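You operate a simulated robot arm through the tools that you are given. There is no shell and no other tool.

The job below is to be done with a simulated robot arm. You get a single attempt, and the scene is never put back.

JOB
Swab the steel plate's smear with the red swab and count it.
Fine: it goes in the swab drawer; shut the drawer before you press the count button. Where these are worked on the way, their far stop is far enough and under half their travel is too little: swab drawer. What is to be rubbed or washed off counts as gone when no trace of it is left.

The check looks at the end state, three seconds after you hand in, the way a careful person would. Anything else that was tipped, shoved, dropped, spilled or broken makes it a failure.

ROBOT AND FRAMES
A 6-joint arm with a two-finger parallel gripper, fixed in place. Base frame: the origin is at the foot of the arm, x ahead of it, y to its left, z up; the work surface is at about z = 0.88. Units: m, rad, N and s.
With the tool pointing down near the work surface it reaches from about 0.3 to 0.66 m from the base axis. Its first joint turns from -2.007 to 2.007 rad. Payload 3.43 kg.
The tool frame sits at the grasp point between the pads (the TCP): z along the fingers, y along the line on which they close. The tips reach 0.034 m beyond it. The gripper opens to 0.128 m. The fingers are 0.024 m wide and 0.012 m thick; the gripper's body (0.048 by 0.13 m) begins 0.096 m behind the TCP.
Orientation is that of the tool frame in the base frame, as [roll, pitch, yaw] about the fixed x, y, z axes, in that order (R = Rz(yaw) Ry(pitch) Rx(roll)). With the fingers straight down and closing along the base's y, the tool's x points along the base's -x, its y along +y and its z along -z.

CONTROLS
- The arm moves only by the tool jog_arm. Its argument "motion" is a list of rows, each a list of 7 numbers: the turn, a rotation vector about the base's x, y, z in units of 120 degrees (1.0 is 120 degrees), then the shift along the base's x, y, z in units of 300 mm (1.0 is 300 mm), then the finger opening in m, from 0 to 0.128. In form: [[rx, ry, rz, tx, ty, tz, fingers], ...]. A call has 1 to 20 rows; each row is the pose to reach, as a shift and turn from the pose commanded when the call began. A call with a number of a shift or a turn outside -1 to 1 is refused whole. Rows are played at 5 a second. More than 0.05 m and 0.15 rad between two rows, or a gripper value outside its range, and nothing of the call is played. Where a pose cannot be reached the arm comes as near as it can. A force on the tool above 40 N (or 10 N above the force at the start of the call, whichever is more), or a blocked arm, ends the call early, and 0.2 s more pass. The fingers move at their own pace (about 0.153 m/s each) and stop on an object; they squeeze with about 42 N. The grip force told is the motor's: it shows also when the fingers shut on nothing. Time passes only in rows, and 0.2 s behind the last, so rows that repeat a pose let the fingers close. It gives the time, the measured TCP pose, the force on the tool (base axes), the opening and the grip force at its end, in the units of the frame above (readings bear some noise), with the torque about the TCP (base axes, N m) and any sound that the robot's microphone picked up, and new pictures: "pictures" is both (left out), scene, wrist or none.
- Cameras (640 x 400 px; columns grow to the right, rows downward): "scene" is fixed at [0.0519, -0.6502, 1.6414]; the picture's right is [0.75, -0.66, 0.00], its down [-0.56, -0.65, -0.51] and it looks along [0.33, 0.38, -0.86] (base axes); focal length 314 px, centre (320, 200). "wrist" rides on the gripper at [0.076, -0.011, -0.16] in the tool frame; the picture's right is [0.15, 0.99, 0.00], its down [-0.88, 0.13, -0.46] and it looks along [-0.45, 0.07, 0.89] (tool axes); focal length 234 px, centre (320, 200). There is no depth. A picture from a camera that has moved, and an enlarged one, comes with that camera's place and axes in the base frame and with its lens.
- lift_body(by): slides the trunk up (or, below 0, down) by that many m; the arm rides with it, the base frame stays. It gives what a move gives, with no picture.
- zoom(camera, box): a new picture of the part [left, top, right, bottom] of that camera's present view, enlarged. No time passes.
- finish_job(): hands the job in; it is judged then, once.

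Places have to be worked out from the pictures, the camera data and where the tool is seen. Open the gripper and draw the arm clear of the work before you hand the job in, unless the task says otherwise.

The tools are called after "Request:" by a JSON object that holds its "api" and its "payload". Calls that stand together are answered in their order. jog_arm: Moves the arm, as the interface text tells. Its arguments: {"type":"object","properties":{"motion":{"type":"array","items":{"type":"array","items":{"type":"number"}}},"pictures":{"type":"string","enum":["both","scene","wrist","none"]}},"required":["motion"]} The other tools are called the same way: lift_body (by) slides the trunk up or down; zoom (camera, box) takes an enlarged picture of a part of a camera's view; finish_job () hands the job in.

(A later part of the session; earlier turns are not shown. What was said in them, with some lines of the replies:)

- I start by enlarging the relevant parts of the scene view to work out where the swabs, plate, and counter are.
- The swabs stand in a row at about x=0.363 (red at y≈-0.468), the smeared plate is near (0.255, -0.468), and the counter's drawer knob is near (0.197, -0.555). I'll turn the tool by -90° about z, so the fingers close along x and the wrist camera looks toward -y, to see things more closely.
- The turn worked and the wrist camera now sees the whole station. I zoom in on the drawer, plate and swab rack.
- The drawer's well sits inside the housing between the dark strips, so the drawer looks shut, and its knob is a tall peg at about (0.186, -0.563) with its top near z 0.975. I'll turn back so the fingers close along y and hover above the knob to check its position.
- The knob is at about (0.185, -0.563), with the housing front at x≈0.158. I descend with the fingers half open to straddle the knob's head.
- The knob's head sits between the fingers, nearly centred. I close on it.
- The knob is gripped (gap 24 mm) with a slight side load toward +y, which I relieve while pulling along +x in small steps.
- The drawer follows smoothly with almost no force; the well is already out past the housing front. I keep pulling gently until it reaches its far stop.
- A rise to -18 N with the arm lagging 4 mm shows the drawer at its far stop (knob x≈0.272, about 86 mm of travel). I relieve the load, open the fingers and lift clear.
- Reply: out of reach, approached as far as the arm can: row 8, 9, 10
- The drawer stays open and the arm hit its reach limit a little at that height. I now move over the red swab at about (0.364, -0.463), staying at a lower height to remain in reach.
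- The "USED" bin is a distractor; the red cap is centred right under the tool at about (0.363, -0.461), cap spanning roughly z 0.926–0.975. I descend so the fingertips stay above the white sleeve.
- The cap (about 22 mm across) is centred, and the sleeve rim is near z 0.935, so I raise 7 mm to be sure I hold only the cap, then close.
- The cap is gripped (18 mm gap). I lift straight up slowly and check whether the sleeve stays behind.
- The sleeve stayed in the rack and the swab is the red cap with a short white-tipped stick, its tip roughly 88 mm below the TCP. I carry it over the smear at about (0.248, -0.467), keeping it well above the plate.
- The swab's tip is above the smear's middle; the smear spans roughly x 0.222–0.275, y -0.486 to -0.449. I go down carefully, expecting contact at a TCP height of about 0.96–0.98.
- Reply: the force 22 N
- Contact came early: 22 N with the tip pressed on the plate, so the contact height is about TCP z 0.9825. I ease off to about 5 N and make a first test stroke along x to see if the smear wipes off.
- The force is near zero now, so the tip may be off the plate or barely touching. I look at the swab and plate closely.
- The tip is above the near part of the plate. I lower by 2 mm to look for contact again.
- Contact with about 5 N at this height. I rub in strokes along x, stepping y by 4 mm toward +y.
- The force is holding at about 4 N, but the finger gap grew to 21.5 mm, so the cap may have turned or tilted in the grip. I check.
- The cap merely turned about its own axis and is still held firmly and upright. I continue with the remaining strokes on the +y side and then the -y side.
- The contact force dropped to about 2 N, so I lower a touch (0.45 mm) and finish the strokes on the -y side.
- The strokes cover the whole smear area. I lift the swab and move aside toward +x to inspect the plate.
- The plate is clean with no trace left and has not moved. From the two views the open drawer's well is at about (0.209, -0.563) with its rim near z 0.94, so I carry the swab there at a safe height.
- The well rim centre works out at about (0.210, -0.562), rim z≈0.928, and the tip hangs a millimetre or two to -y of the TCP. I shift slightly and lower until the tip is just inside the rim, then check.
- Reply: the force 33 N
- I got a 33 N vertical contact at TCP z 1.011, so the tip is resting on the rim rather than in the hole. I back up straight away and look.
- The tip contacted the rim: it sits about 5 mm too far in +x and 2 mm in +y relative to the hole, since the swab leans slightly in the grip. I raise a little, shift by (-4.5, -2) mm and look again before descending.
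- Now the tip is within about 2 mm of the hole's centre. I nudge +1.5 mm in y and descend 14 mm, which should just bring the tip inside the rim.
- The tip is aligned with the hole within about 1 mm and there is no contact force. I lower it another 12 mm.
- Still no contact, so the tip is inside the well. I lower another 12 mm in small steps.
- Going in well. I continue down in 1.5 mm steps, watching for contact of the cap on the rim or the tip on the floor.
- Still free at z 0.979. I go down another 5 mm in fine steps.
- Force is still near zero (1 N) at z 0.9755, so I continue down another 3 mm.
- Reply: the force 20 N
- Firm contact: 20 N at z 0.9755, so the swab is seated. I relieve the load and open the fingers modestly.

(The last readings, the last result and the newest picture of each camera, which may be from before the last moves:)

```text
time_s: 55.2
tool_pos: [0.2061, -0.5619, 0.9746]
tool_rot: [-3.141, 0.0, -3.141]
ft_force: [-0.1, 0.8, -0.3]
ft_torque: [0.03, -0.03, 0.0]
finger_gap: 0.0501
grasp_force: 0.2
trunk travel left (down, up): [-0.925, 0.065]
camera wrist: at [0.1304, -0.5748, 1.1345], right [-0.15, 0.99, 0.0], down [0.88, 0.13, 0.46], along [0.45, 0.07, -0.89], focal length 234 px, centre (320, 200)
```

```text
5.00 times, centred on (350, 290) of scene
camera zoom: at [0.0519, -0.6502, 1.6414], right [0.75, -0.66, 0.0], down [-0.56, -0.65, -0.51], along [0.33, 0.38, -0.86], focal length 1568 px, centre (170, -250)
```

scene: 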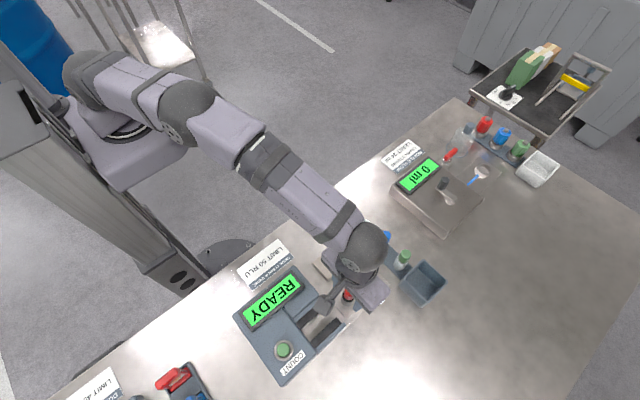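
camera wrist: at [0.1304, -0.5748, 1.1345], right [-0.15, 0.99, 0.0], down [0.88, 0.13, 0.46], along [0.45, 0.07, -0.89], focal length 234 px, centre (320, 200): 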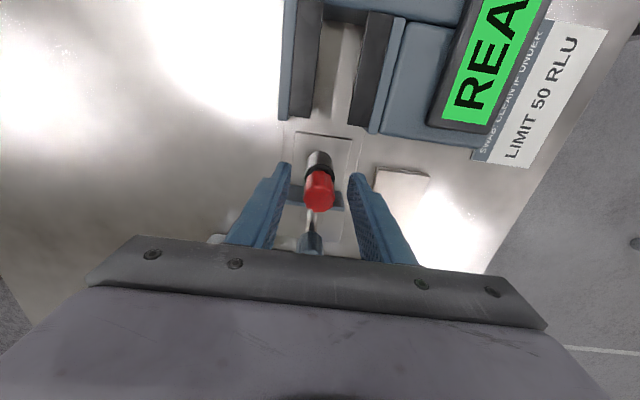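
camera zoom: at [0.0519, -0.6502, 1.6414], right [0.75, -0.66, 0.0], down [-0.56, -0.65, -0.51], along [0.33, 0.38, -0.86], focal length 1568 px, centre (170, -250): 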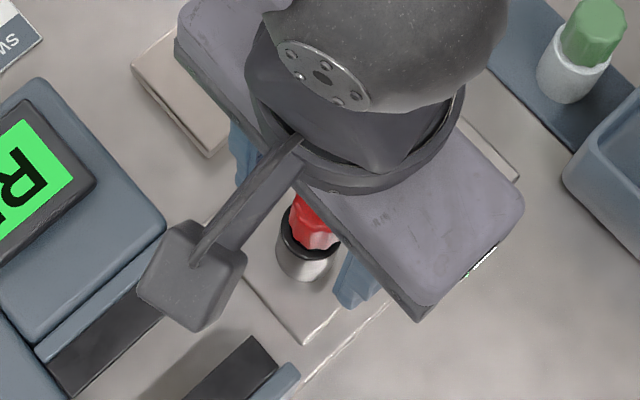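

The swab stands in the well, released. I lift straight up and look at how it sits.

Request:
{"api": "jog_arm", "payload": {"motion": [[0, 0, 0, 0, 0, 0.03, 0.05], [0, 0, 0, 0, 0, 0.09, 0.05], [0, 0, 0, 0, 0, 0.16, 0.05], [0, 0, 0, 0, 0, 0.23, 0.05], [0, 0, 0, 0, 0, 0.3, 0.05], [0, 0, 0, 0, 0.0, 0.36, 0.05], [0, 0, 0, 0, 0.0, 0.36, 0.05]]}}

Request:
{"api": "zoom", "payload": {"camera": "wrist", "box": [260, 90, 380, 210]}}

Request:
{"api": "zoom", "payload": {"camera": "scene", "box": [310, 250, 390, 330]}}

```text
time_s: 56.8
tool_pos: [0.2065, -0.5628, 1.0828]
tool_rot: [3.141, 0.0, -3.141]
ft_force: [0.1, 0.8, 1.1]
ft_torque: [-0.01, 0.01, 0.01]
finger_gap: 0.0497
grasp_force: 0.0
trunk travel left (down, up): [-0.925, 0.065]
camera wrist: at [0.1303, -0.5748, 1.2425], right [-0.15, 0.99, 0.0], down [0.88, 0.13, 0.46], along [0.45, 0.07, -0.89], focal length 234 px, centre (320, 200)
```

scene: 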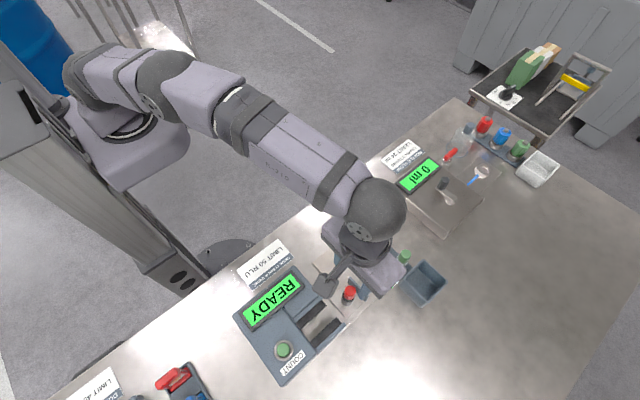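
wrist: 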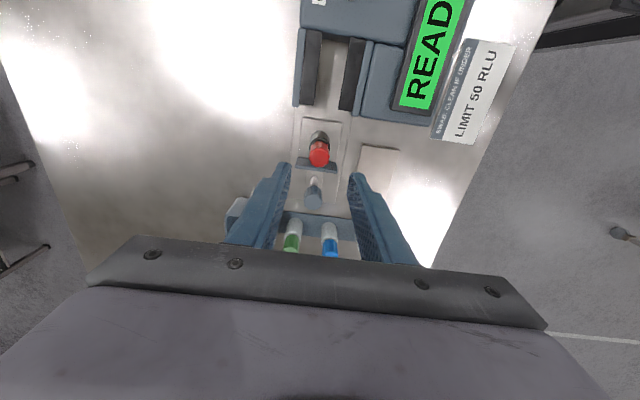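

```text
3.33 times, centred on (320, 150) of wrist
camera zoom: at [0.1303, -0.5748, 1.2425], right [-0.15, 0.99, 0.0], down [0.88, 0.13, 0.46], along [0.45, 0.07, -0.89], focal length 781 px, centre (320, 367)
```

zoom: 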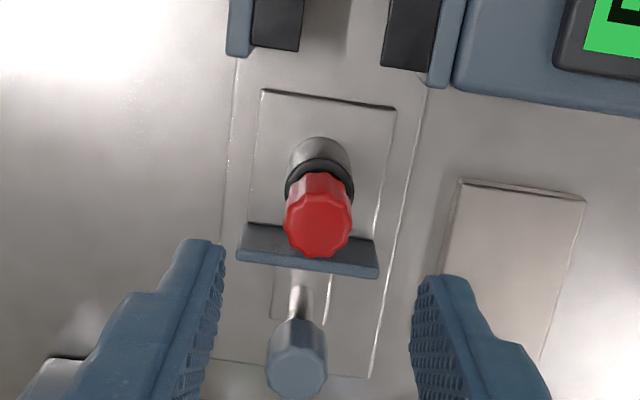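

```text
5.00 times, centred on (350, 290) of scene
camera zoom: at [0.0519, -0.6502, 1.6414], right [0.75, -0.66, 0.0], down [-0.56, -0.65, -0.51], along [0.33, 0.38, -0.86], focal length 1568 px, centre (170, -250)
```

zoom: 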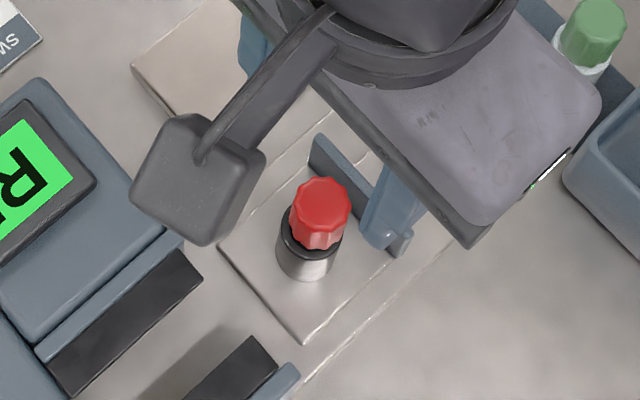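

The swab stands upright in the well. The knob is now at about (0.269, -0.562), so I go back over it at a reachable height and descend around it.

Request:
{"api": "jog_arm", "payload": {"motion": [[0, 0, 0, 0, 0, -0.06, 0.05], [0, 0, 0, 0.01, 0, -0.126, 0.05], [0, 0, 0, 0.05, 0, -0.126, 0.05], [0, 0, 0, 0.1, 0, -0.126, 0.05], [0, 0, 0, 0.15, 0, -0.126, 0.05], [0, 0, 0, 0.2, 0.002, -0.13, 0.05], [0, 0, 0, 0.21, 0.002, -0.17, 0.05], [0, 0, 0, 0.21, 0.002, -0.23, 0.05], [0, 0, 0, 0.21, 0.002, -0.29, 0.05], [0, 0, 0, 0.21, 0.002, -0.35, 0.05], [0, 0, 0, 0.21, 0.002, -0.41, 0.05], [0, 0, 0, 0.21, 0.002, -0.41, 0.05]]}}

Request:
{"api": "zoom", "payload": {"camera": "wrist", "box": [260, 60, 380, 230]}}

```text
time_s: 59.4
tool_pos: [0.2708, -0.5626, 0.9584]
tool_rot: [-3.14, 0.0, 3.141]
ft_force: [-0.9, 0.0, 0.1]
ft_torque: [-0.01, -0.02, 0.02]
finger_gap: 0.0501
grasp_force: 0.1
trunk travel left (down, up): [-0.925, 0.065]
camera wrist: at [0.1929, -0.5743, 1.1191], right [-0.15, 0.99, 0.0], down [0.88, 0.13, 0.46], along [0.45, 0.07, -0.89], focal length 234 px, centre (320, 200)
```

scene: 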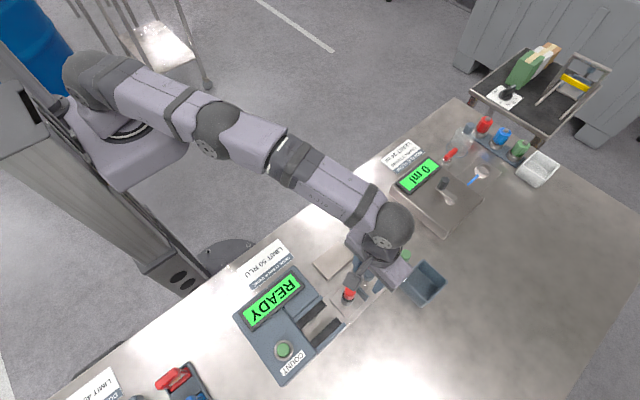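
wrist: 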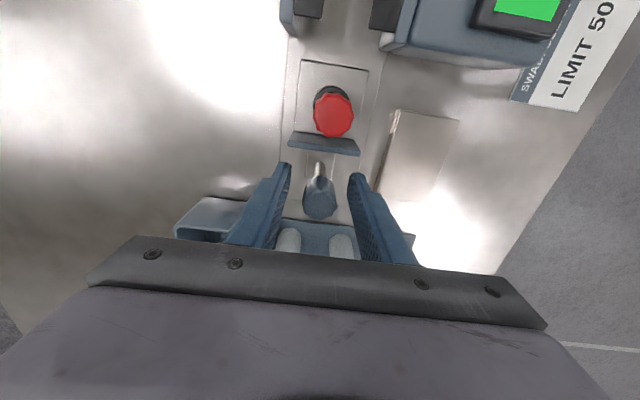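

```text
2.35 times, centred on (320, 145) of wrist
camera zoom: at [0.1929, -0.5743, 1.1191], right [-0.15, 0.99, 0.0], down [0.88, 0.13, 0.46], along [0.45, 0.07, -0.89], focal length 551 px, centre (320, 329)
```

zoom: 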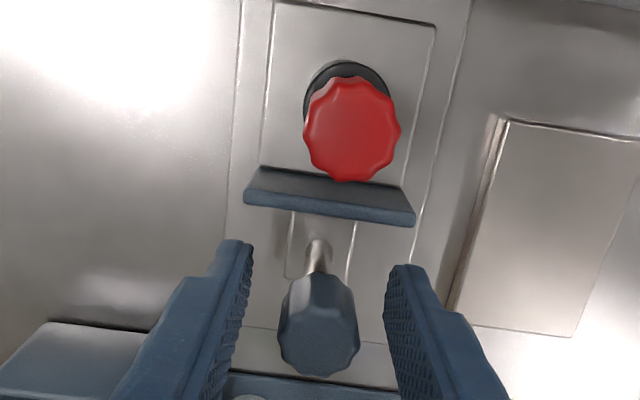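

The knob is centred between the fingers; I close on it.

Request:
{"api": "jog_arm", "payload": {"motion": [[0, 0, 0, 0, 0.001, 0, 0.03], [0, 0, 0, 0, 0.001, 0, 0.0], [0, 0, 0, 0, 0.001, 0, 0.0], [0, 0, 0, 0, 0.001, 0, 0.0]], "pictures": "none"}}

```text
time_s: 60.4
tool_pos: [0.27, -0.5616, 0.9602]
tool_rot: [-3.14, 0.0, -3.141]
ft_force: [-0.6, -3.3, -0.3]
ft_torque: [0.51, 0.05, 0.0]
finger_gap: 0.0236
grasp_force: 44.7
trunk travel left (down, up): [-0.925, 0.065]
```

Gripped with little side load. I push the drawer in slowly along -x for 45 mm first and check the swab.

Request:
{"api": "jog_arm", "payload": {"motion": [[0, 0, 0, -0.01, 0, 0, 0.0], [0, 0, 0, -0.03, 0, 0, 0.0], [0, 0, 0, -0.05, 0, 0, 0.0], [0, 0, 0, -0.07, 0, 0, 0.0], [0, 0, 0, -0.09, 0, 0, 0.0], [0, 0, 0, -0.11, 0, 0, 0.0], [0, 0, 0, -0.13, 0, 0, 0.0], [0, 0, 0, -0.15, 0, 0, 0.0], [0, 0, 0, -0.15, 0, 0, 0.0]]}}

Request:
{"api": "zoom", "payload": {"camera": "wrist", "box": [250, 0, 390, 210]}}

Request:
{"api": "zoom", "payload": {"camera": "scene", "box": [280, 250, 390, 350]}}

```text
time_s: 62.4
tool_pos: [0.225, -0.5625, 0.9592]
tool_rot: [-3.141, 0.001, 3.142]
ft_force: [0.8, -5.3, 0.3]
ft_torque: [0.34, -0.28, 0.04]
finger_gap: 0.0238
grasp_force: 44.6
trunk travel left (down, up): [-0.925, 0.065]
camera wrist: at [0.1481, -0.5746, 1.119], right [-0.15, 0.99, 0.0], down [0.88, 0.13, 0.46], along [0.45, 0.07, -0.89], focal length 234 px, centre (320, 200)
```

scene: 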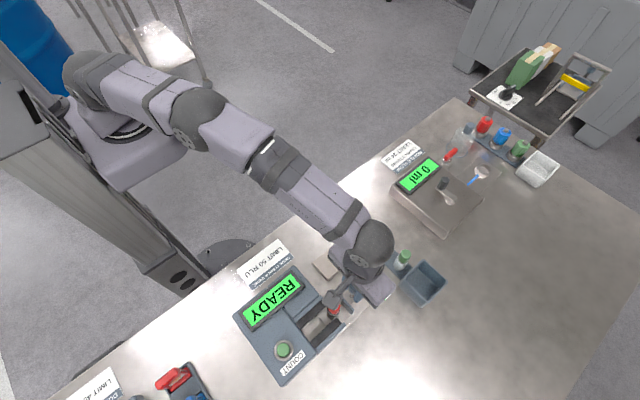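
wrist: 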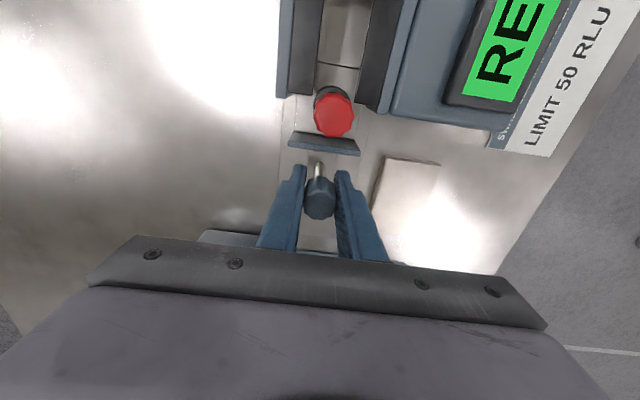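

```text
1.90 times, centred on (320, 105) of wrist
camera zoom: at [0.1481, -0.5746, 1.119], right [-0.15, 0.99, 0.0], down [0.88, 0.13, 0.46], along [0.45, 0.07, -0.89], focal length 446 px, centre (320, 381)
```

zoom: 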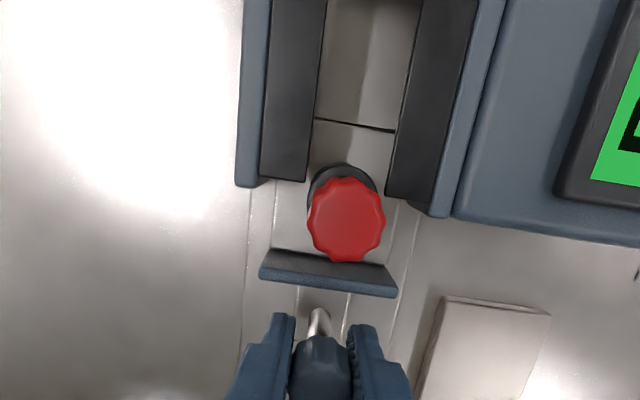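

```text
4.00 times, centred on (335, 300) of scene
camera zoom: at [0.0519, -0.6502, 1.6414], right [0.75, -0.66, 0.0], down [-0.56, -0.65, -0.51], along [0.33, 0.38, -0.86], focal length 1254 px, centre (260, -200)
```

zoom: 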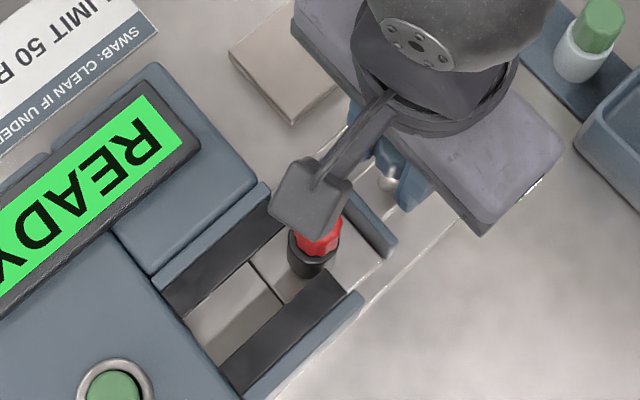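

The drawer slides in freely with the swab upright between the strips. I push the remaining ~39 mm, slowing at the end.

Request:
{"api": "jog_arm", "payload": {"motion": [[0, 0, 0, -0.02, 0, 0, 0.0], [0, 0, 0, -0.04, 0, 0, 0.0], [0, 0, 0, -0.06, 0, 0, 0.0], [0, 0, 0, -0.08, 0, 0, 0.0], [0, 0, 0, -0.1, 0, 0, 0.0], [0, 0, 0, -0.115, 0, 0, 0.0], [0, 0, 0, -0.125, 0, 0, 0.0], [0, 0, 0, -0.13, 0, 0, 0.0], [0, 0, 0, -0.13, 0, 0, 0.0]]}}

Request:
{"api": "zoom", "payload": {"camera": "wrist", "box": [250, 0, 390, 210]}}

Request:
{"api": "zoom", "payload": {"camera": "scene", "box": [270, 260, 380, 360]}}

```text
time_s: 64.4
tool_pos: [0.1851, -0.5621, 0.9583]
tool_rot: [-3.141, -0.001, 3.141]
ft_force: [-0.3, -4.8, -1.6]
ft_torque: [-0.43, -0.1, -0.07]
finger_gap: 0.0236
grasp_force: 44.8
trunk travel left (down, up): [-0.925, 0.065]
camera wrist: at [0.1087, -0.5746, 1.119], right [-0.15, 0.99, 0.0], down [0.88, 0.13, 0.46], along [0.45, 0.07, -0.89], focal length 234 px, centre (320, 200)
```

scene: 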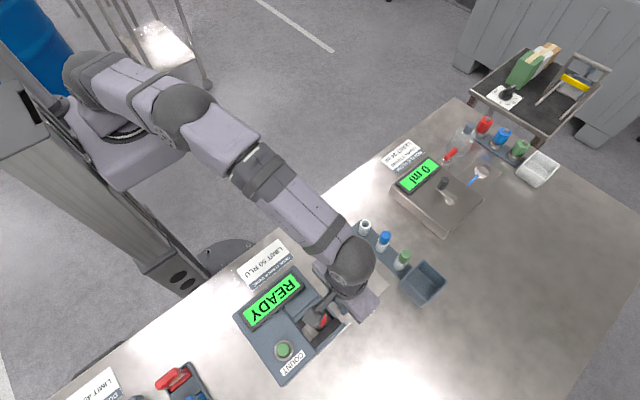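
wrist: 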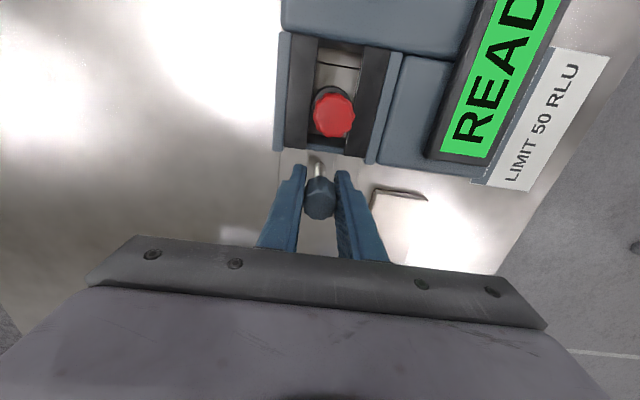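

```text
1.90 times, centred on (320, 105) of wrist
camera zoom: at [0.1087, -0.5746, 1.119], right [-0.15, 0.99, 0.0], down [0.88, 0.13, 0.46], along [0.45, 0.07, -0.89], focal length 446 px, centre (320, 381)
```

zoom: 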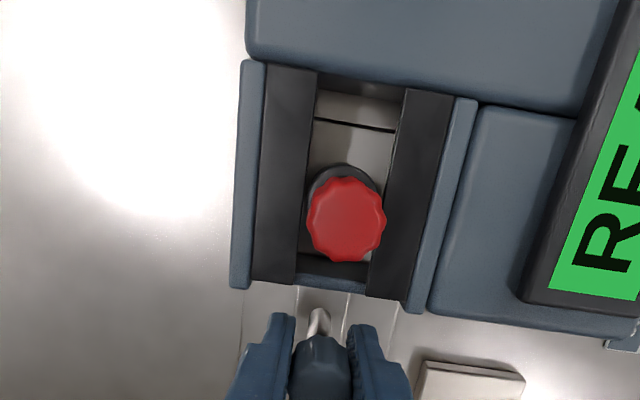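

```text
4.00 times, centred on (325, 310) of scene
camera zoom: at [0.0519, -0.6502, 1.6414], right [0.75, -0.66, 0.0], down [-0.56, -0.65, -0.51], along [0.33, 0.38, -0.86], focal length 1254 px, centre (300, -240)
```

zoom: 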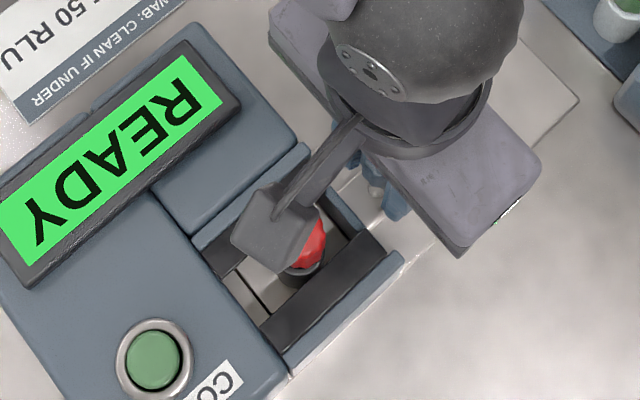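

The drawer is nearly home but there is no stop force yet. I keep pushing in 1 mm steps until it meets its stop.

Request:
{"api": "jog_arm", "payload": {"motion": [[0, 0, 0, -0.004, 0, 0, 0.0], [0, 0, 0, -0.008, 0, 0, 0.0], [0, 0, 0, -0.012, 0, 0, 0.0], [0, 0, 0, -0.012, 0, 0, 0.0]], "pictures": "none"}}

```text
time_s: 65.4
tool_pos: [0.1833, -0.5616, 0.9596]
tool_rot: [-3.141, -0.001, -3.14]
ft_force: [10.2, -5.8, 1.8]
ft_torque: [0.56, 0.51, 0.18]
finger_gap: 0.0237
grasp_force: 45.4
trunk travel left (down, up): [-0.925, 0.065]
```

The stop is showing (10 N back on the tool). I press just 1 mm further to be sure it is fully shut.

Request:
{"api": "jog_arm", "payload": {"motion": [[0, 0, 0, -0.002, 0, 0, 0.0], [0, 0, 0, -0.005, 0, 0, 0.0], [0, 0, 0, -0.005, 0, 0, 0.0]]}}

Request:
{"api": "zoom", "payload": {"camera": "wrist", "box": [250, 0, 390, 210]}}

```text
time_s: 66.2
tool_pos: [0.1848, -0.5629, 0.9582]
tool_rot: [3.141, 0.0, -3.141]
ft_force: [20.7, -6.6, 3.8]
ft_torque: [0.46, 0.06, 0.15]
finger_gap: 0.0234
grasp_force: 45.4
trunk travel left (down, up): [-0.925, 0.065]
camera wrist: at [0.1076, -0.5745, 1.1189], right [-0.15, 0.99, 0.0], down [0.88, 0.13, 0.46], along [0.45, 0.07, -0.89], focal length 234 px, centre (320, 200)
```

scene: 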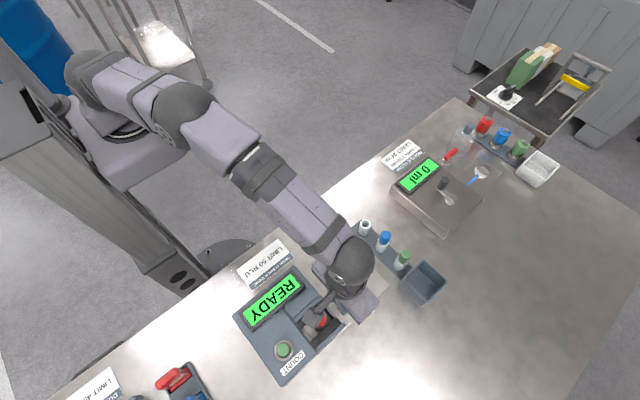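
wrist: 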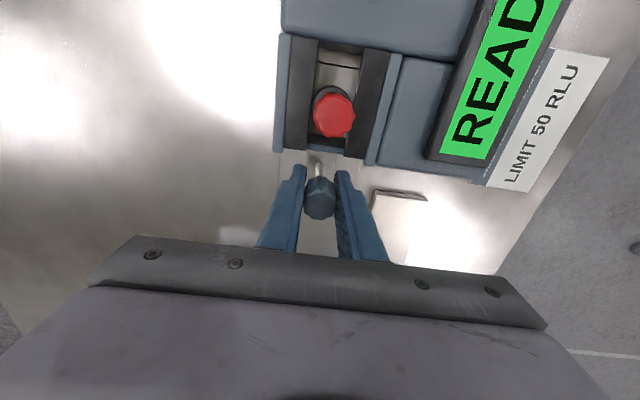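

```text
1.90 times, centred on (320, 105) of wrist
camera zoom: at [0.1076, -0.5745, 1.1189], right [-0.15, 0.99, 0.0], down [0.88, 0.13, 0.46], along [0.45, 0.07, -0.89], focal length 446 px, centre (320, 381)
```

zoom: 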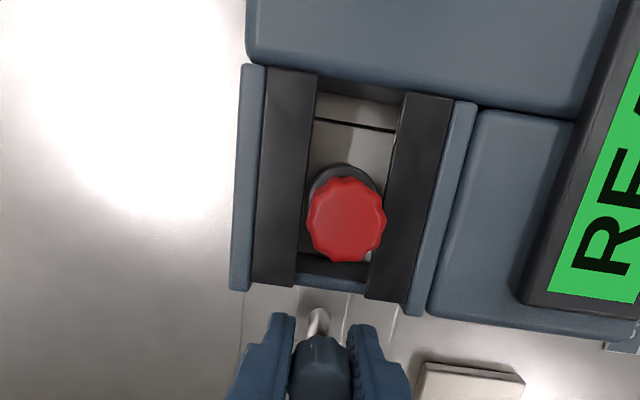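

It is against the closed stop (21 N, no further motion). I ease most of the push, open the fingers and lift straight up.

Request:
{"api": "jog_arm", "payload": {"motion": [[0, 0, 0, 0.005, 0, 0, 0.0], [0, 0, 0, 0.005, 0, 0, 0.03], [0, 0, 0, 0.005, 0, 0, 0.05], [0, 0, 0, 0.005, 0, 0, 0.05], [0, 0, 0, 0.005, 0, 0.06, 0.05], [0, 0, 0, 0.005, 0, 0.13, 0.05], [0, 0, 0, 0.005, 0, 0.2, 0.05], [0, 0, 0, 0.005, 0, 0.27, 0.05], [0, 0, 0, 0.005, 0, 0.34, 0.05], [0, 0, 0, 0.005, 0, 0.4, 0.05], [0, 0, 0, 0.005, 0, 0.4, 0.05]]}}

Request:
{"api": "zoom", "payload": {"camera": "wrist", "box": [240, 0, 420, 210]}}

Request:
{"api": "zoom", "payload": {"camera": "scene", "box": [250, 270, 370, 380]}}

```text
time_s: 68.6
tool_pos: [0.1814, -0.5599, 1.08]
tool_rot: [3.141, 0.001, 3.141]
ft_force: [-0.2, -0.6, -0.5]
ft_torque: [0.0, 0.0, -0.03]
finger_gap: 0.0499
grasp_force: 0.1
trunk travel left (down, up): [-0.925, 0.065]
camera wrist: at [0.1046, -0.5735, 1.2398], right [-0.15, 0.99, 0.0], down [0.88, 0.13, 0.46], along [0.45, 0.07, -0.89], focal length 234 px, centre (320, 200)
```

scene: 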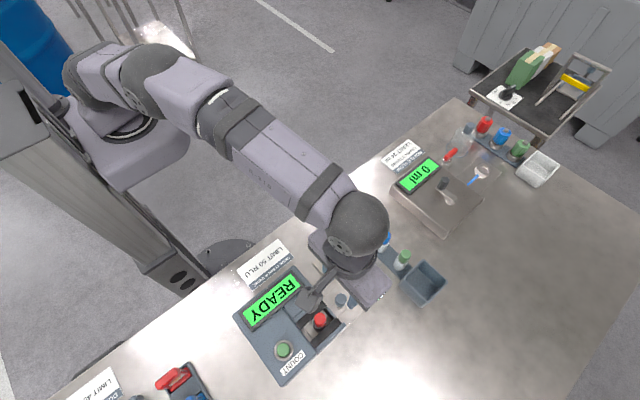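
wrist: 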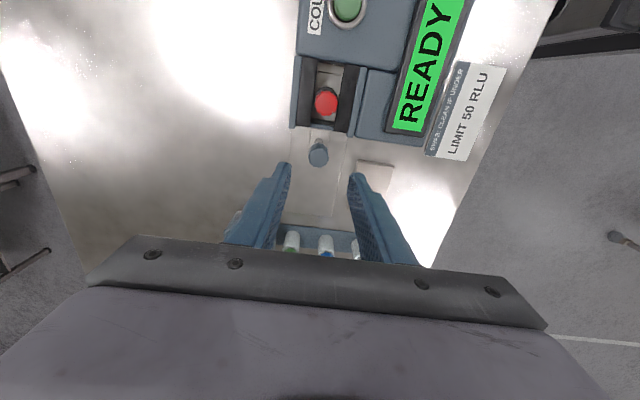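

```text
1.90 times, centred on (330, 105) of wrist
camera zoom: at [0.1046, -0.5735, 1.2398], right [-0.15, 0.99, 0.0], down [0.88, 0.13, 0.46], along [0.45, 0.07, -0.89], focal length 446 px, centre (301, 381)
```

zoom: 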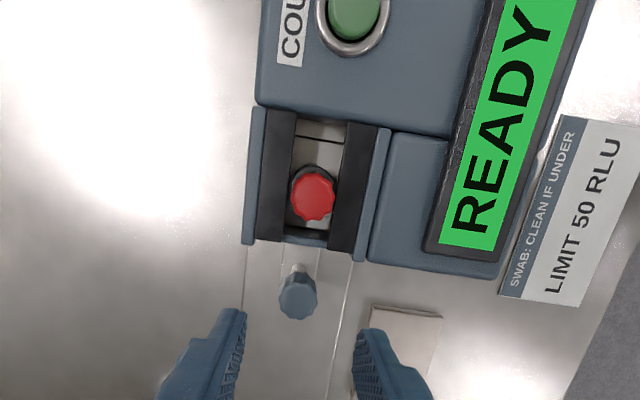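

```text
3.64 times, centred on (310, 325) of scene
camera zoom: at [0.0519, -0.6502, 1.6414], right [0.75, -0.66, 0.0], down [-0.56, -0.65, -0.51], along [0.33, 0.38, -0.86], focal length 1140 px, centre (356, -254)
```

zoom: 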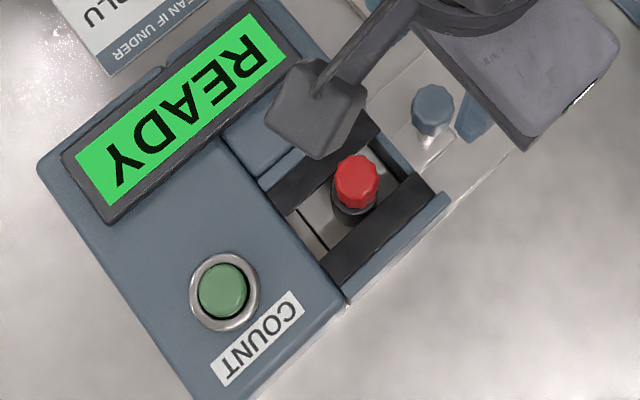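

The drawer is shut with the swab upright inside and the display still reads READY. The COUNT button works out at about (0.038, -0.556), top near z 0.955; I take a closer look at it before pressing.

Request:
{"api": "zoom", "payload": {"camera": "scene", "box": [260, 325, 310, 375]}}

Request:
{"api": "jog_arm", "payload": {"motion": [[0, 0, 0, -0.06, 0, 0, 0.0], [0, 0, 0, -0.14, 0.004, 0, 0.0], [0, 0, 0, -0.22, 0.006, 0, 0.0], [0, 0, 0, -0.3, 0.01, 0, 0.0], [0, 0, 0, -0.38, 0.012, 0, 0.0], [0, 0, 0, -0.44, 0.014, 0, 0.0], [0, 0, 0, -0.48, 0.015, 0, 0.0], [0, 0, 0, -0.48, 0.015, 0, 0.0]]}}

```text
8.00 times, centred on (285, 350) of scene
camera zoom: at [0.0519, -0.6502, 1.6414], right [0.75, -0.66, 0.0], down [-0.56, -0.65, -0.51], along [0.33, 0.38, -0.86], focal length 2508 px, centre (600, -1000)
```

zoom: 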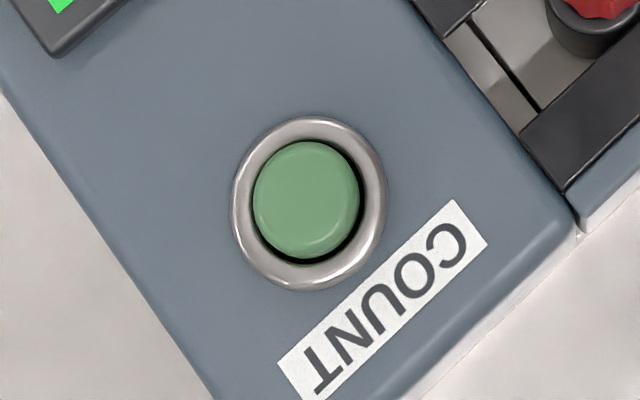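

```text
time_s: 70.4
tool_pos: [0.0376, -0.555, 1.0797]
tool_rot: [3.14, 0.001, -3.141]
ft_force: [0.1, -0.7, 1.1]
ft_torque: [0.01, -0.03, 0.03]
finger_gap: 0.0
grasp_force: 32.9
trunk travel left (down, up): [-0.925, 0.065]
camera wrist: at [-0.039, -0.5696, 1.2396], right [-0.15, 0.99, 0.0], down [0.88, 0.13, 0.46], along [0.45, 0.07, -0.89], focal length 234 px, centre (320, 200)
```

scene: 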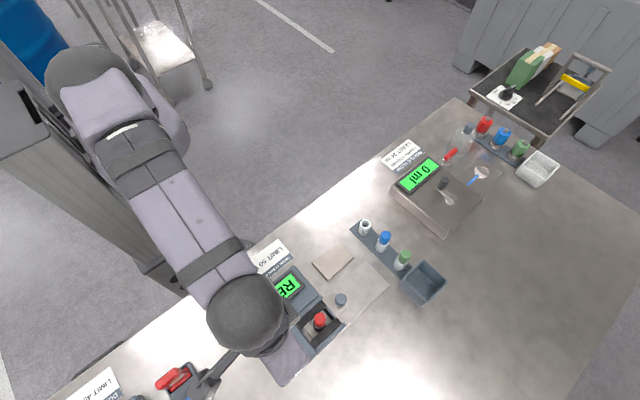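
wrist: 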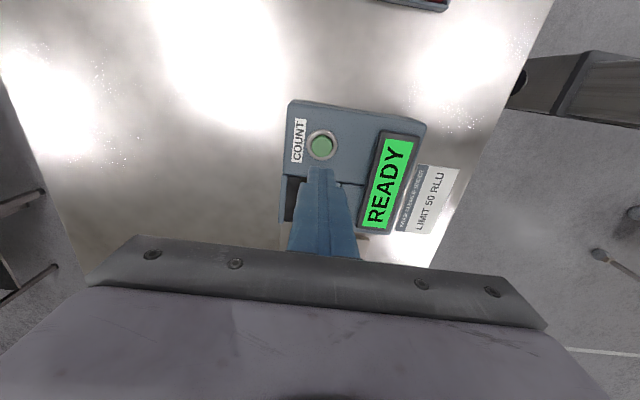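

The button top is about 26 mm across inside a raised ring, so pressing with a single finger is safer than with both closed. I zoom to refine the button's position from this view.

Request:
{"api": "zoom", "payload": {"camera": "wrist", "box": [270, 90, 390, 210]}}

```text
3.33 times, centred on (330, 150) of wrist
camera zoom: at [-0.039, -0.5696, 1.2396], right [-0.15, 0.99, 0.0], down [0.88, 0.13, 0.46], along [0.45, 0.07, -0.89], focal length 781 px, centre (287, 367)
```

zoom: 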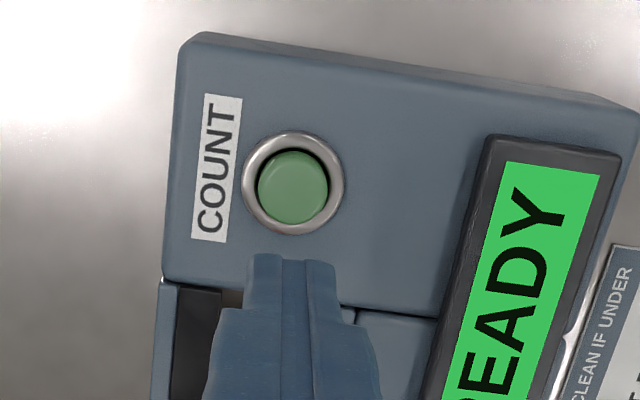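

Combining the views puts the button at about (0.0345, -0.5555), top z≈0.94, and the housing's edge at y≈-0.602. I open to 56 mm and shift so that the +y finger is over the button with the other finger past the housing edge, and lower part-way.

Request:
{"api": "jog_arm", "payload": {"motion": [[0, 0, 0, -0.004, -0.04, 0, 0.056], [0, 0, 0, -0.01, -0.08, 0, 0.056], [0, 0, 0, -0.01, -0.112, -0.02, 0.056], [0, 0, 0, -0.01, -0.112, -0.09, 0.056], [0, 0, 0, -0.01, -0.112, -0.16, 0.056], [0, 0, 0, -0.01, -0.112, -0.23, 0.056], [0, 0, 0, -0.01, -0.112, -0.23, 0.056]]}}

Request:
{"api": "zoom", "payload": {"camera": "wrist", "box": [250, 90, 410, 230]}}

```text
time_s: 72.0
tool_pos: [0.0342, -0.5904, 1.0104]
tool_rot: [-3.141, 0.0, 3.142]
ft_force: [-0.1, 0.9, -1.0]
ft_torque: [0.02, -0.01, 0.0]
finger_gap: 0.056
grasp_force: 0.0
trunk travel left (down, up): [-0.925, 0.065]
camera wrist: at [-0.0415, -0.6028, 1.17], right [-0.15, 0.99, 0.0], down [0.88, 0.13, 0.46], along [0.45, 0.07, -0.89], focal length 234 px, centre (320, 200)
```

scene: 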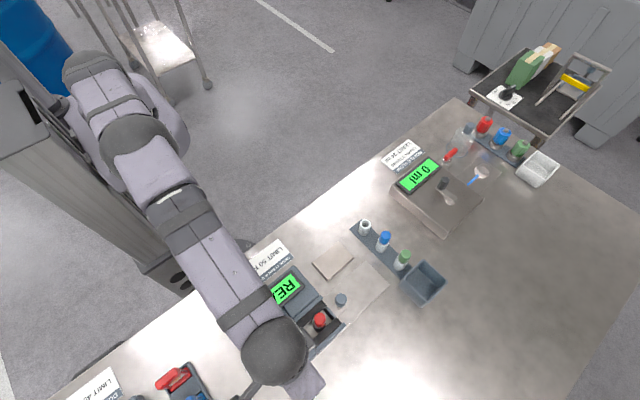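
wrist: 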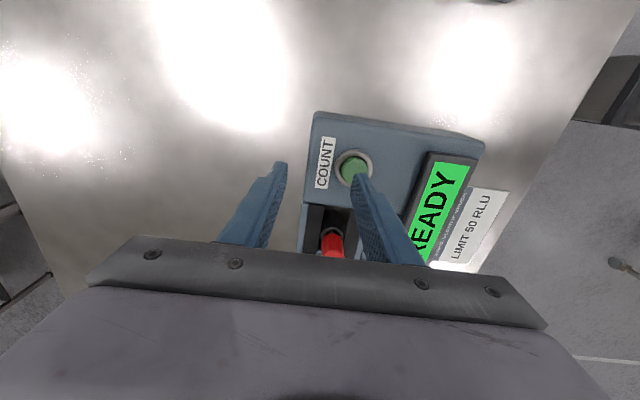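

```text
2.86 times, centred on (330, 160) of wrist
camera zoom: at [-0.0415, -0.6028, 1.17], right [-0.15, 0.99, 0.0], down [0.88, 0.13, 0.46], along [0.45, 0.07, -0.89], focal length 669 px, centre (291, 314)
```

zoom: 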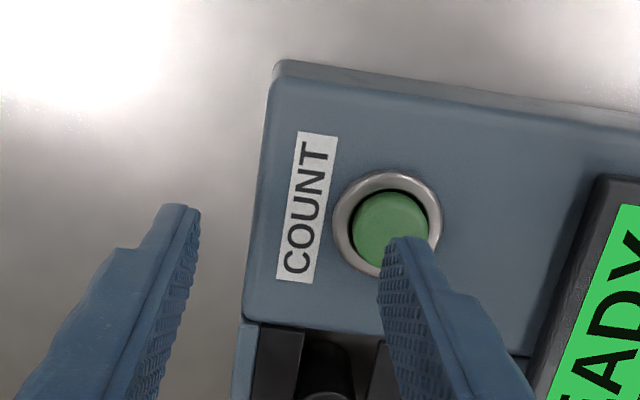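

The +y finger is above the button and the other one is clear of the housing. I lower to about 5 mm above the button.

Request:
{"api": "jog_arm", "payload": {"motion": [[0, 0, 0, 0.001, 0.004, -0.03, 0.056], [0, 0, 0, 0.001, 0.004, -0.07, 0.056], [0, 0, 0, 0.001, 0.004, -0.1, 0.056], [0, 0, 0, 0.001, 0.004, -0.1, 0.056]]}}

Request:
{"api": "zoom", "payload": {"camera": "wrist", "box": [250, 90, 410, 230]}}

```text
time_s: 73.0
tool_pos: [0.0353, -0.5883, 0.9812]
tool_rot: [-3.14, 0.0, 3.141]
ft_force: [0.0, -0.5, 3.7]
ft_torque: [0.12, 0.02, 0.02]
finger_gap: 0.0559
grasp_force: 0.0
trunk travel left (down, up): [-0.925, 0.065]
heard: click
camera wrist: at [-0.0413, -0.6015, 1.1404], right [-0.15, 0.99, 0.0], down [0.88, 0.13, 0.46], along [0.45, 0.07, -0.89], focal length 234 px, centre (320, 200)
```

scene: 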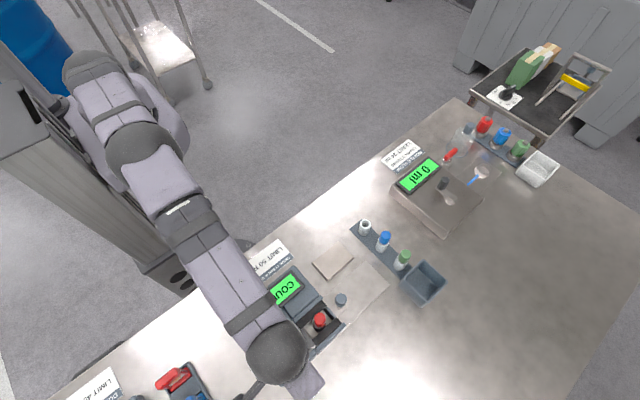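
wrist: 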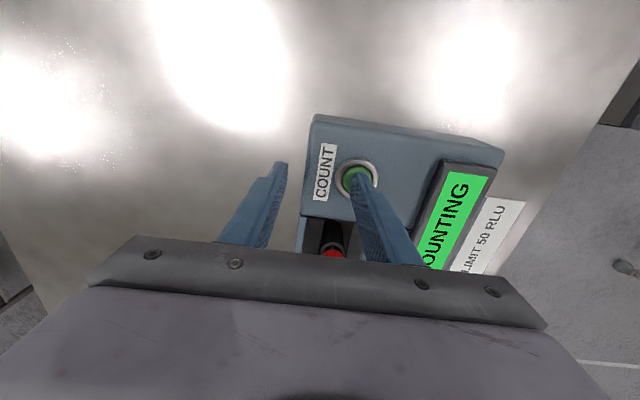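

```text
2.86 times, centred on (330, 160) of wrist
camera zoom: at [-0.0413, -0.6015, 1.1404], right [-0.15, 0.99, 0.0], down [0.88, 0.13, 0.46], along [0.45, 0.07, -0.89], focal length 669 px, centre (291, 314)
```

zoom: 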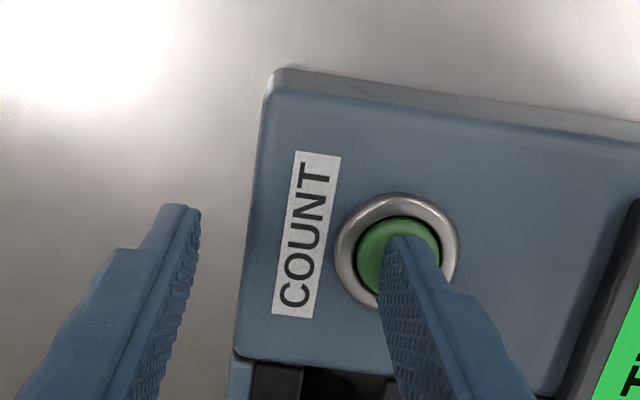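

The button clicked and the display now reads COUNTING. I lift straight up off the button and let the count run.

Request:
{"api": "jog_arm", "payload": {"motion": [[0, 0, 0, 0, 0, 0.04, 0.056], [0, 0, 0, 0, 0, 0.1, 0.056], [0, 0, 0, 0, 0, 0.18, 0.056], [0, 0, 0, 0, 0, 0.26, 0.056], [0, 0, 0, 0, 0, 0.34, 0.056], [0, 0, 0, 0, 0, 0.4, 0.056], [0, 0, 0, 0, 0, 0.4, 0.056], [0, 0, 0, 0, 0, 0.4, 0.056], [0, 0, 0, 0, 0, 0.4, 0.056], [0, 0, 0, 0, 0, 0.4, 0.056]]}}

Request:
{"api": "zoom", "payload": {"camera": "wrist", "box": [270, 90, 450, 250]}}

```text
time_s: 75.2
tool_pos: [0.0345, -0.5881, 1.0994]
tool_rot: [3.141, -0.001, -3.14]
ft_force: [0.0, -0.2, -0.4]
ft_torque: [0.02, -0.01, 0.01]
finger_gap: 0.0562
grasp_force: 0.0
trunk travel left (down, up): [-0.925, 0.065]
camera wrist: at [-0.0411, -0.6013, 1.2602], right [-0.15, 0.99, 0.0], down [0.88, 0.13, 0.46], along [0.45, 0.07, -0.89], focal length 234 px, centre (320, 200)
```

scene: 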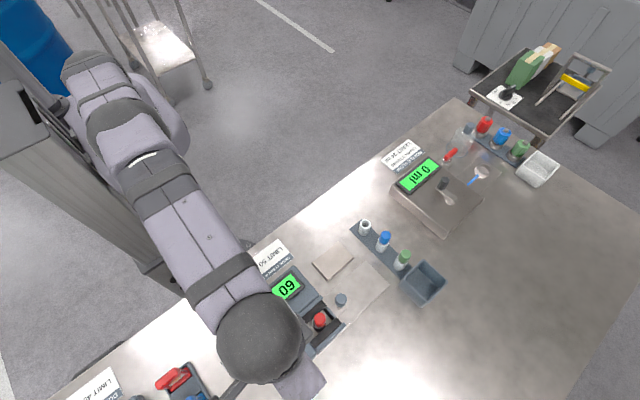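
wrist: 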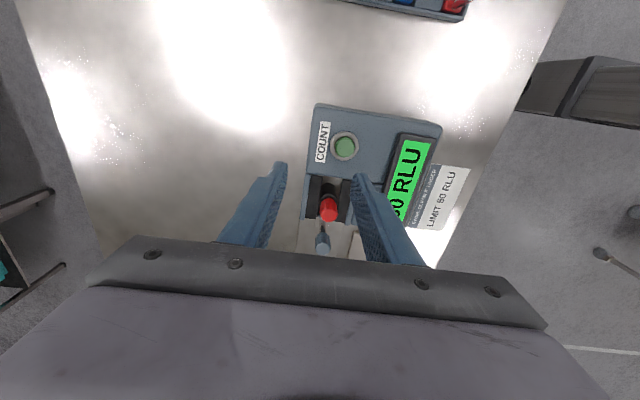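

```text
2.50 times, centred on (360, 170) of wrist
camera zoom: at [-0.0411, -0.6013, 1.2602], right [-0.15, 0.99, 0.0], down [0.88, 0.13, 0.46], along [0.45, 0.07, -0.89], focal length 585 px, centre (220, 275)
```

zoom: 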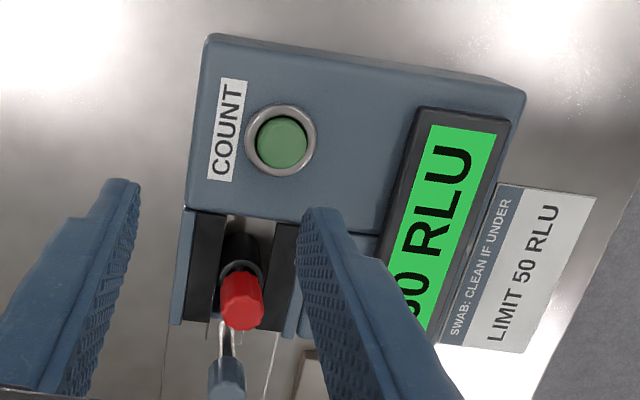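

The count finished and the display shows an RLU reading. I draw the arm clear and up toward the base side, and then inspect everything.

Request:
{"api": "jog_arm", "payload": {"motion": [[0, 0, 0, 0.03, 0.06, 0.04, 0.056], [0, 0, 0, 0.07, 0.14, 0.08, 0.056], [0, 0, 0, 0.11, 0.22, 0.14, 0.056], [0, 0, 0, 0.15, 0.3, 0.2, 0.056], [0, 0, 0, 0.19, 0.38, 0.26, 0.056], [0, 0, 0, 0.24, 0.46, 0.32, 0.056], [0, 0, 0, 0.3, 0.54, 0.38, 0.056], [0, 0, 0, 0.36, 0.6, 0.44, 0.056], [0, 0, 0, 0.42, 0.66, 0.5, 0.08], [0, 0, 0, 0.5, 0.7, 0.56, 0.1], [0, 0, 0, 0.5, 0.7, 0.6, 0.1], [0, 0, 0, 0.5, 0.7, 0.6, 0.1]]}}

Request:
{"api": "zoom", "payload": {"camera": "scene", "box": [230, 230, 350, 390]}}

Request:
{"api": "zoom", "payload": {"camera": "scene", "box": [290, 200, 460, 320]}}

```text
time_s: 77.8
tool_pos: [0.1856, -0.3781, 1.2805]
tool_rot: [3.14, 0.001, -3.141]
ft_force: [0.4, 0.6, 0.2]
ft_torque: [-0.03, -0.03, 0.0]
finger_gap: 0.1001
grasp_force: 0.1
trunk travel left (down, up): [-0.925, 0.065]
camera wrist: at [0.1089, -0.3913, 1.4403], right [-0.15, 0.99, 0.0], down [0.88, 0.13, 0.46], along [0.45, 0.07, -0.89], focal length 234 px, centre (320, 200)
```

scene: 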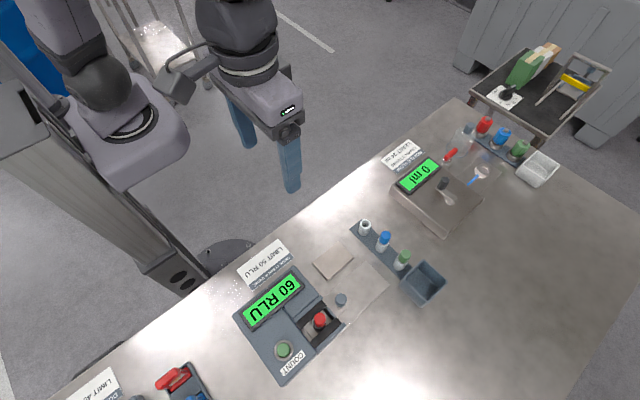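
wrist: 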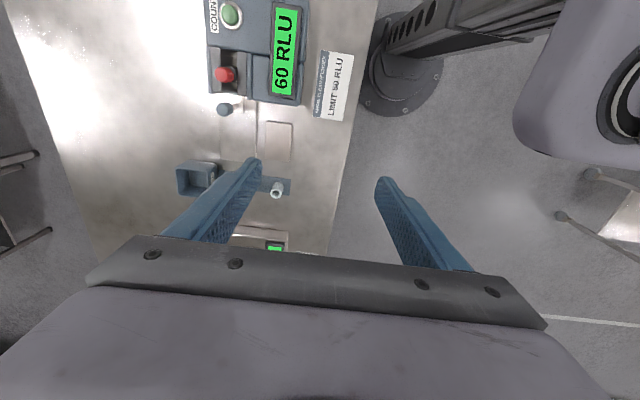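

```text
2.50 times, centred on (290, 310) of scene
camera zoom: at [0.0519, -0.6502, 1.6414], right [0.75, -0.66, 0.0], down [-0.56, -0.65, -0.51], along [0.33, 0.38, -0.86], focal length 784 px, centre (395, -75)
```

zoom: 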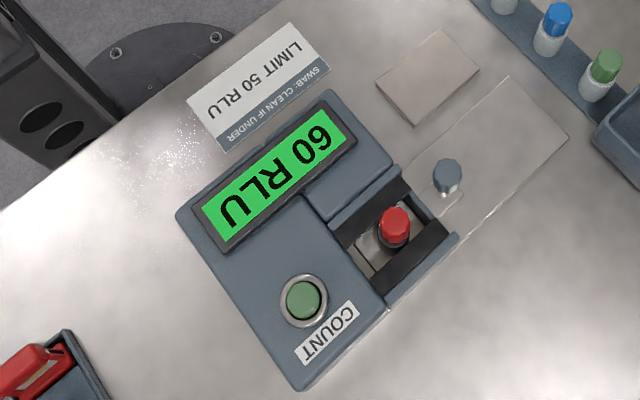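

```text
3.33 times, centred on (375, 260) of scene
camera zoom: at [0.0519, -0.6502, 1.6414], right [0.75, -0.66, 0.0], down [-0.56, -0.65, -0.51], along [0.33, 0.38, -0.86], focal length 1045 px, centre (137, 0)
```

zoom: 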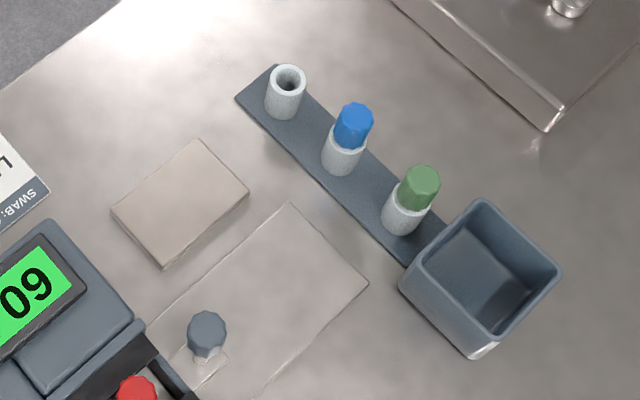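

The display reads 60 RLU, the drawer is shut with the red swab in it, and nothing else has moved. Before handing in I check the plate once more for any trace of the smear.

Request:
{"api": "zoom", "payload": {"camera": "wrist", "box": [255, 110, 305, 170]}}

Request:
{"api": "zoom", "payload": {"camera": "scene", "box": [308, 238, 362, 288]}}

Request:
{"api": "zoom", "payload": {"camera": "scene", "box": [295, 290, 345, 350]}}

```text
6.67 times, centred on (280, 140) of wrist
camera zoom: at [0.1089, -0.3913, 1.4403], right [-0.15, 0.99, 0.0], down [0.88, 0.13, 0.46], along [0.45, 0.07, -0.89], focal length 1561 px, centre (587, 600)
```

zoom: 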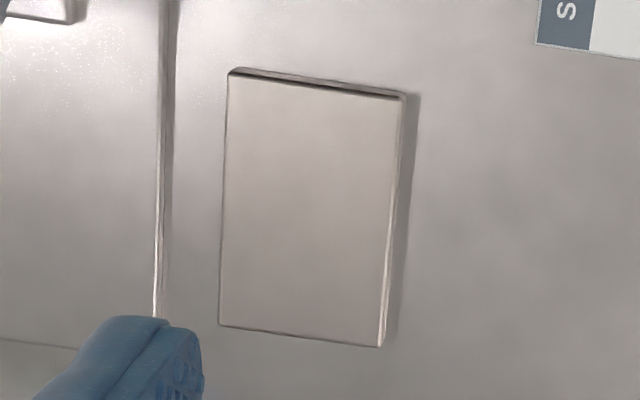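

```text
8.00 times, centred on (335, 263) of scene
camera zoom: at [0.0519, -0.6502, 1.6414], right [0.75, -0.66, 0.0], down [-0.56, -0.65, -0.51], along [0.33, 0.38, -0.86], focal length 2508 px, centre (200, -304)
```

zoom: 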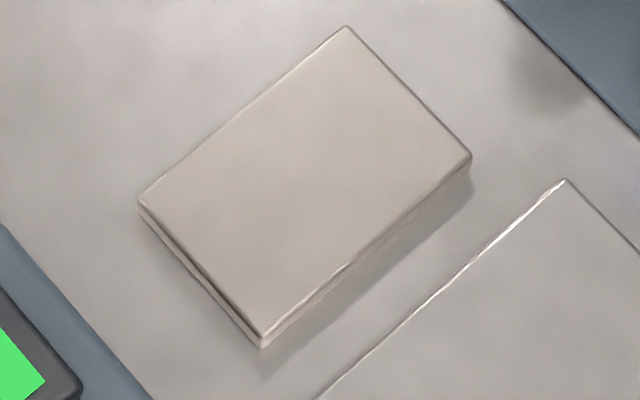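

```text
6.67 times, centred on (320, 320) of scene
camera zoom: at [0.0519, -0.6502, 1.6414], right [0.75, -0.66, 0.0], down [-0.56, -0.65, -0.51], along [0.33, 0.38, -0.86], focal length 2090 px, centre (320, -600)
```

zoom: 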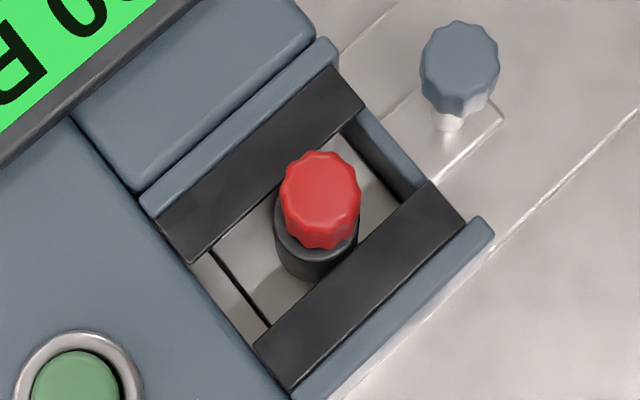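

The plate is clean in both views and sits where it did at the start. The red swab is in the shut drawer, the count has registered (60 RLU), and the arm is clear with the gripper open. I hand the job in.

Request:
{"api": "finish_job", "payload": {}}

```text
The job is handed in.
```

I wiped the smear off the steel plate with the red swab, and close views from both cameras showed no trace left. I then counted the swab: the display reads **60 RLU**, which is over the 50 RLU limit on the card next to the counter ("clean if under").

- **Drawer:** I pulled it out to its far stop and seated the swab upright in the well. I pushed it shut against its stop before pressing the count button.
- **Count:** I pressed the button once. It clicked, and the display went from COUNTING to the reading.
- **Along the way:** On the first try at the well, the swab's tip came down on the rim with about 33 N. I backed off, shifted a few millimetres and it went in cleanly. The plate was still where it started, and nothing else looked moved in the final pictures.

I handed the job in with the gripper open and the arm clear of the work.
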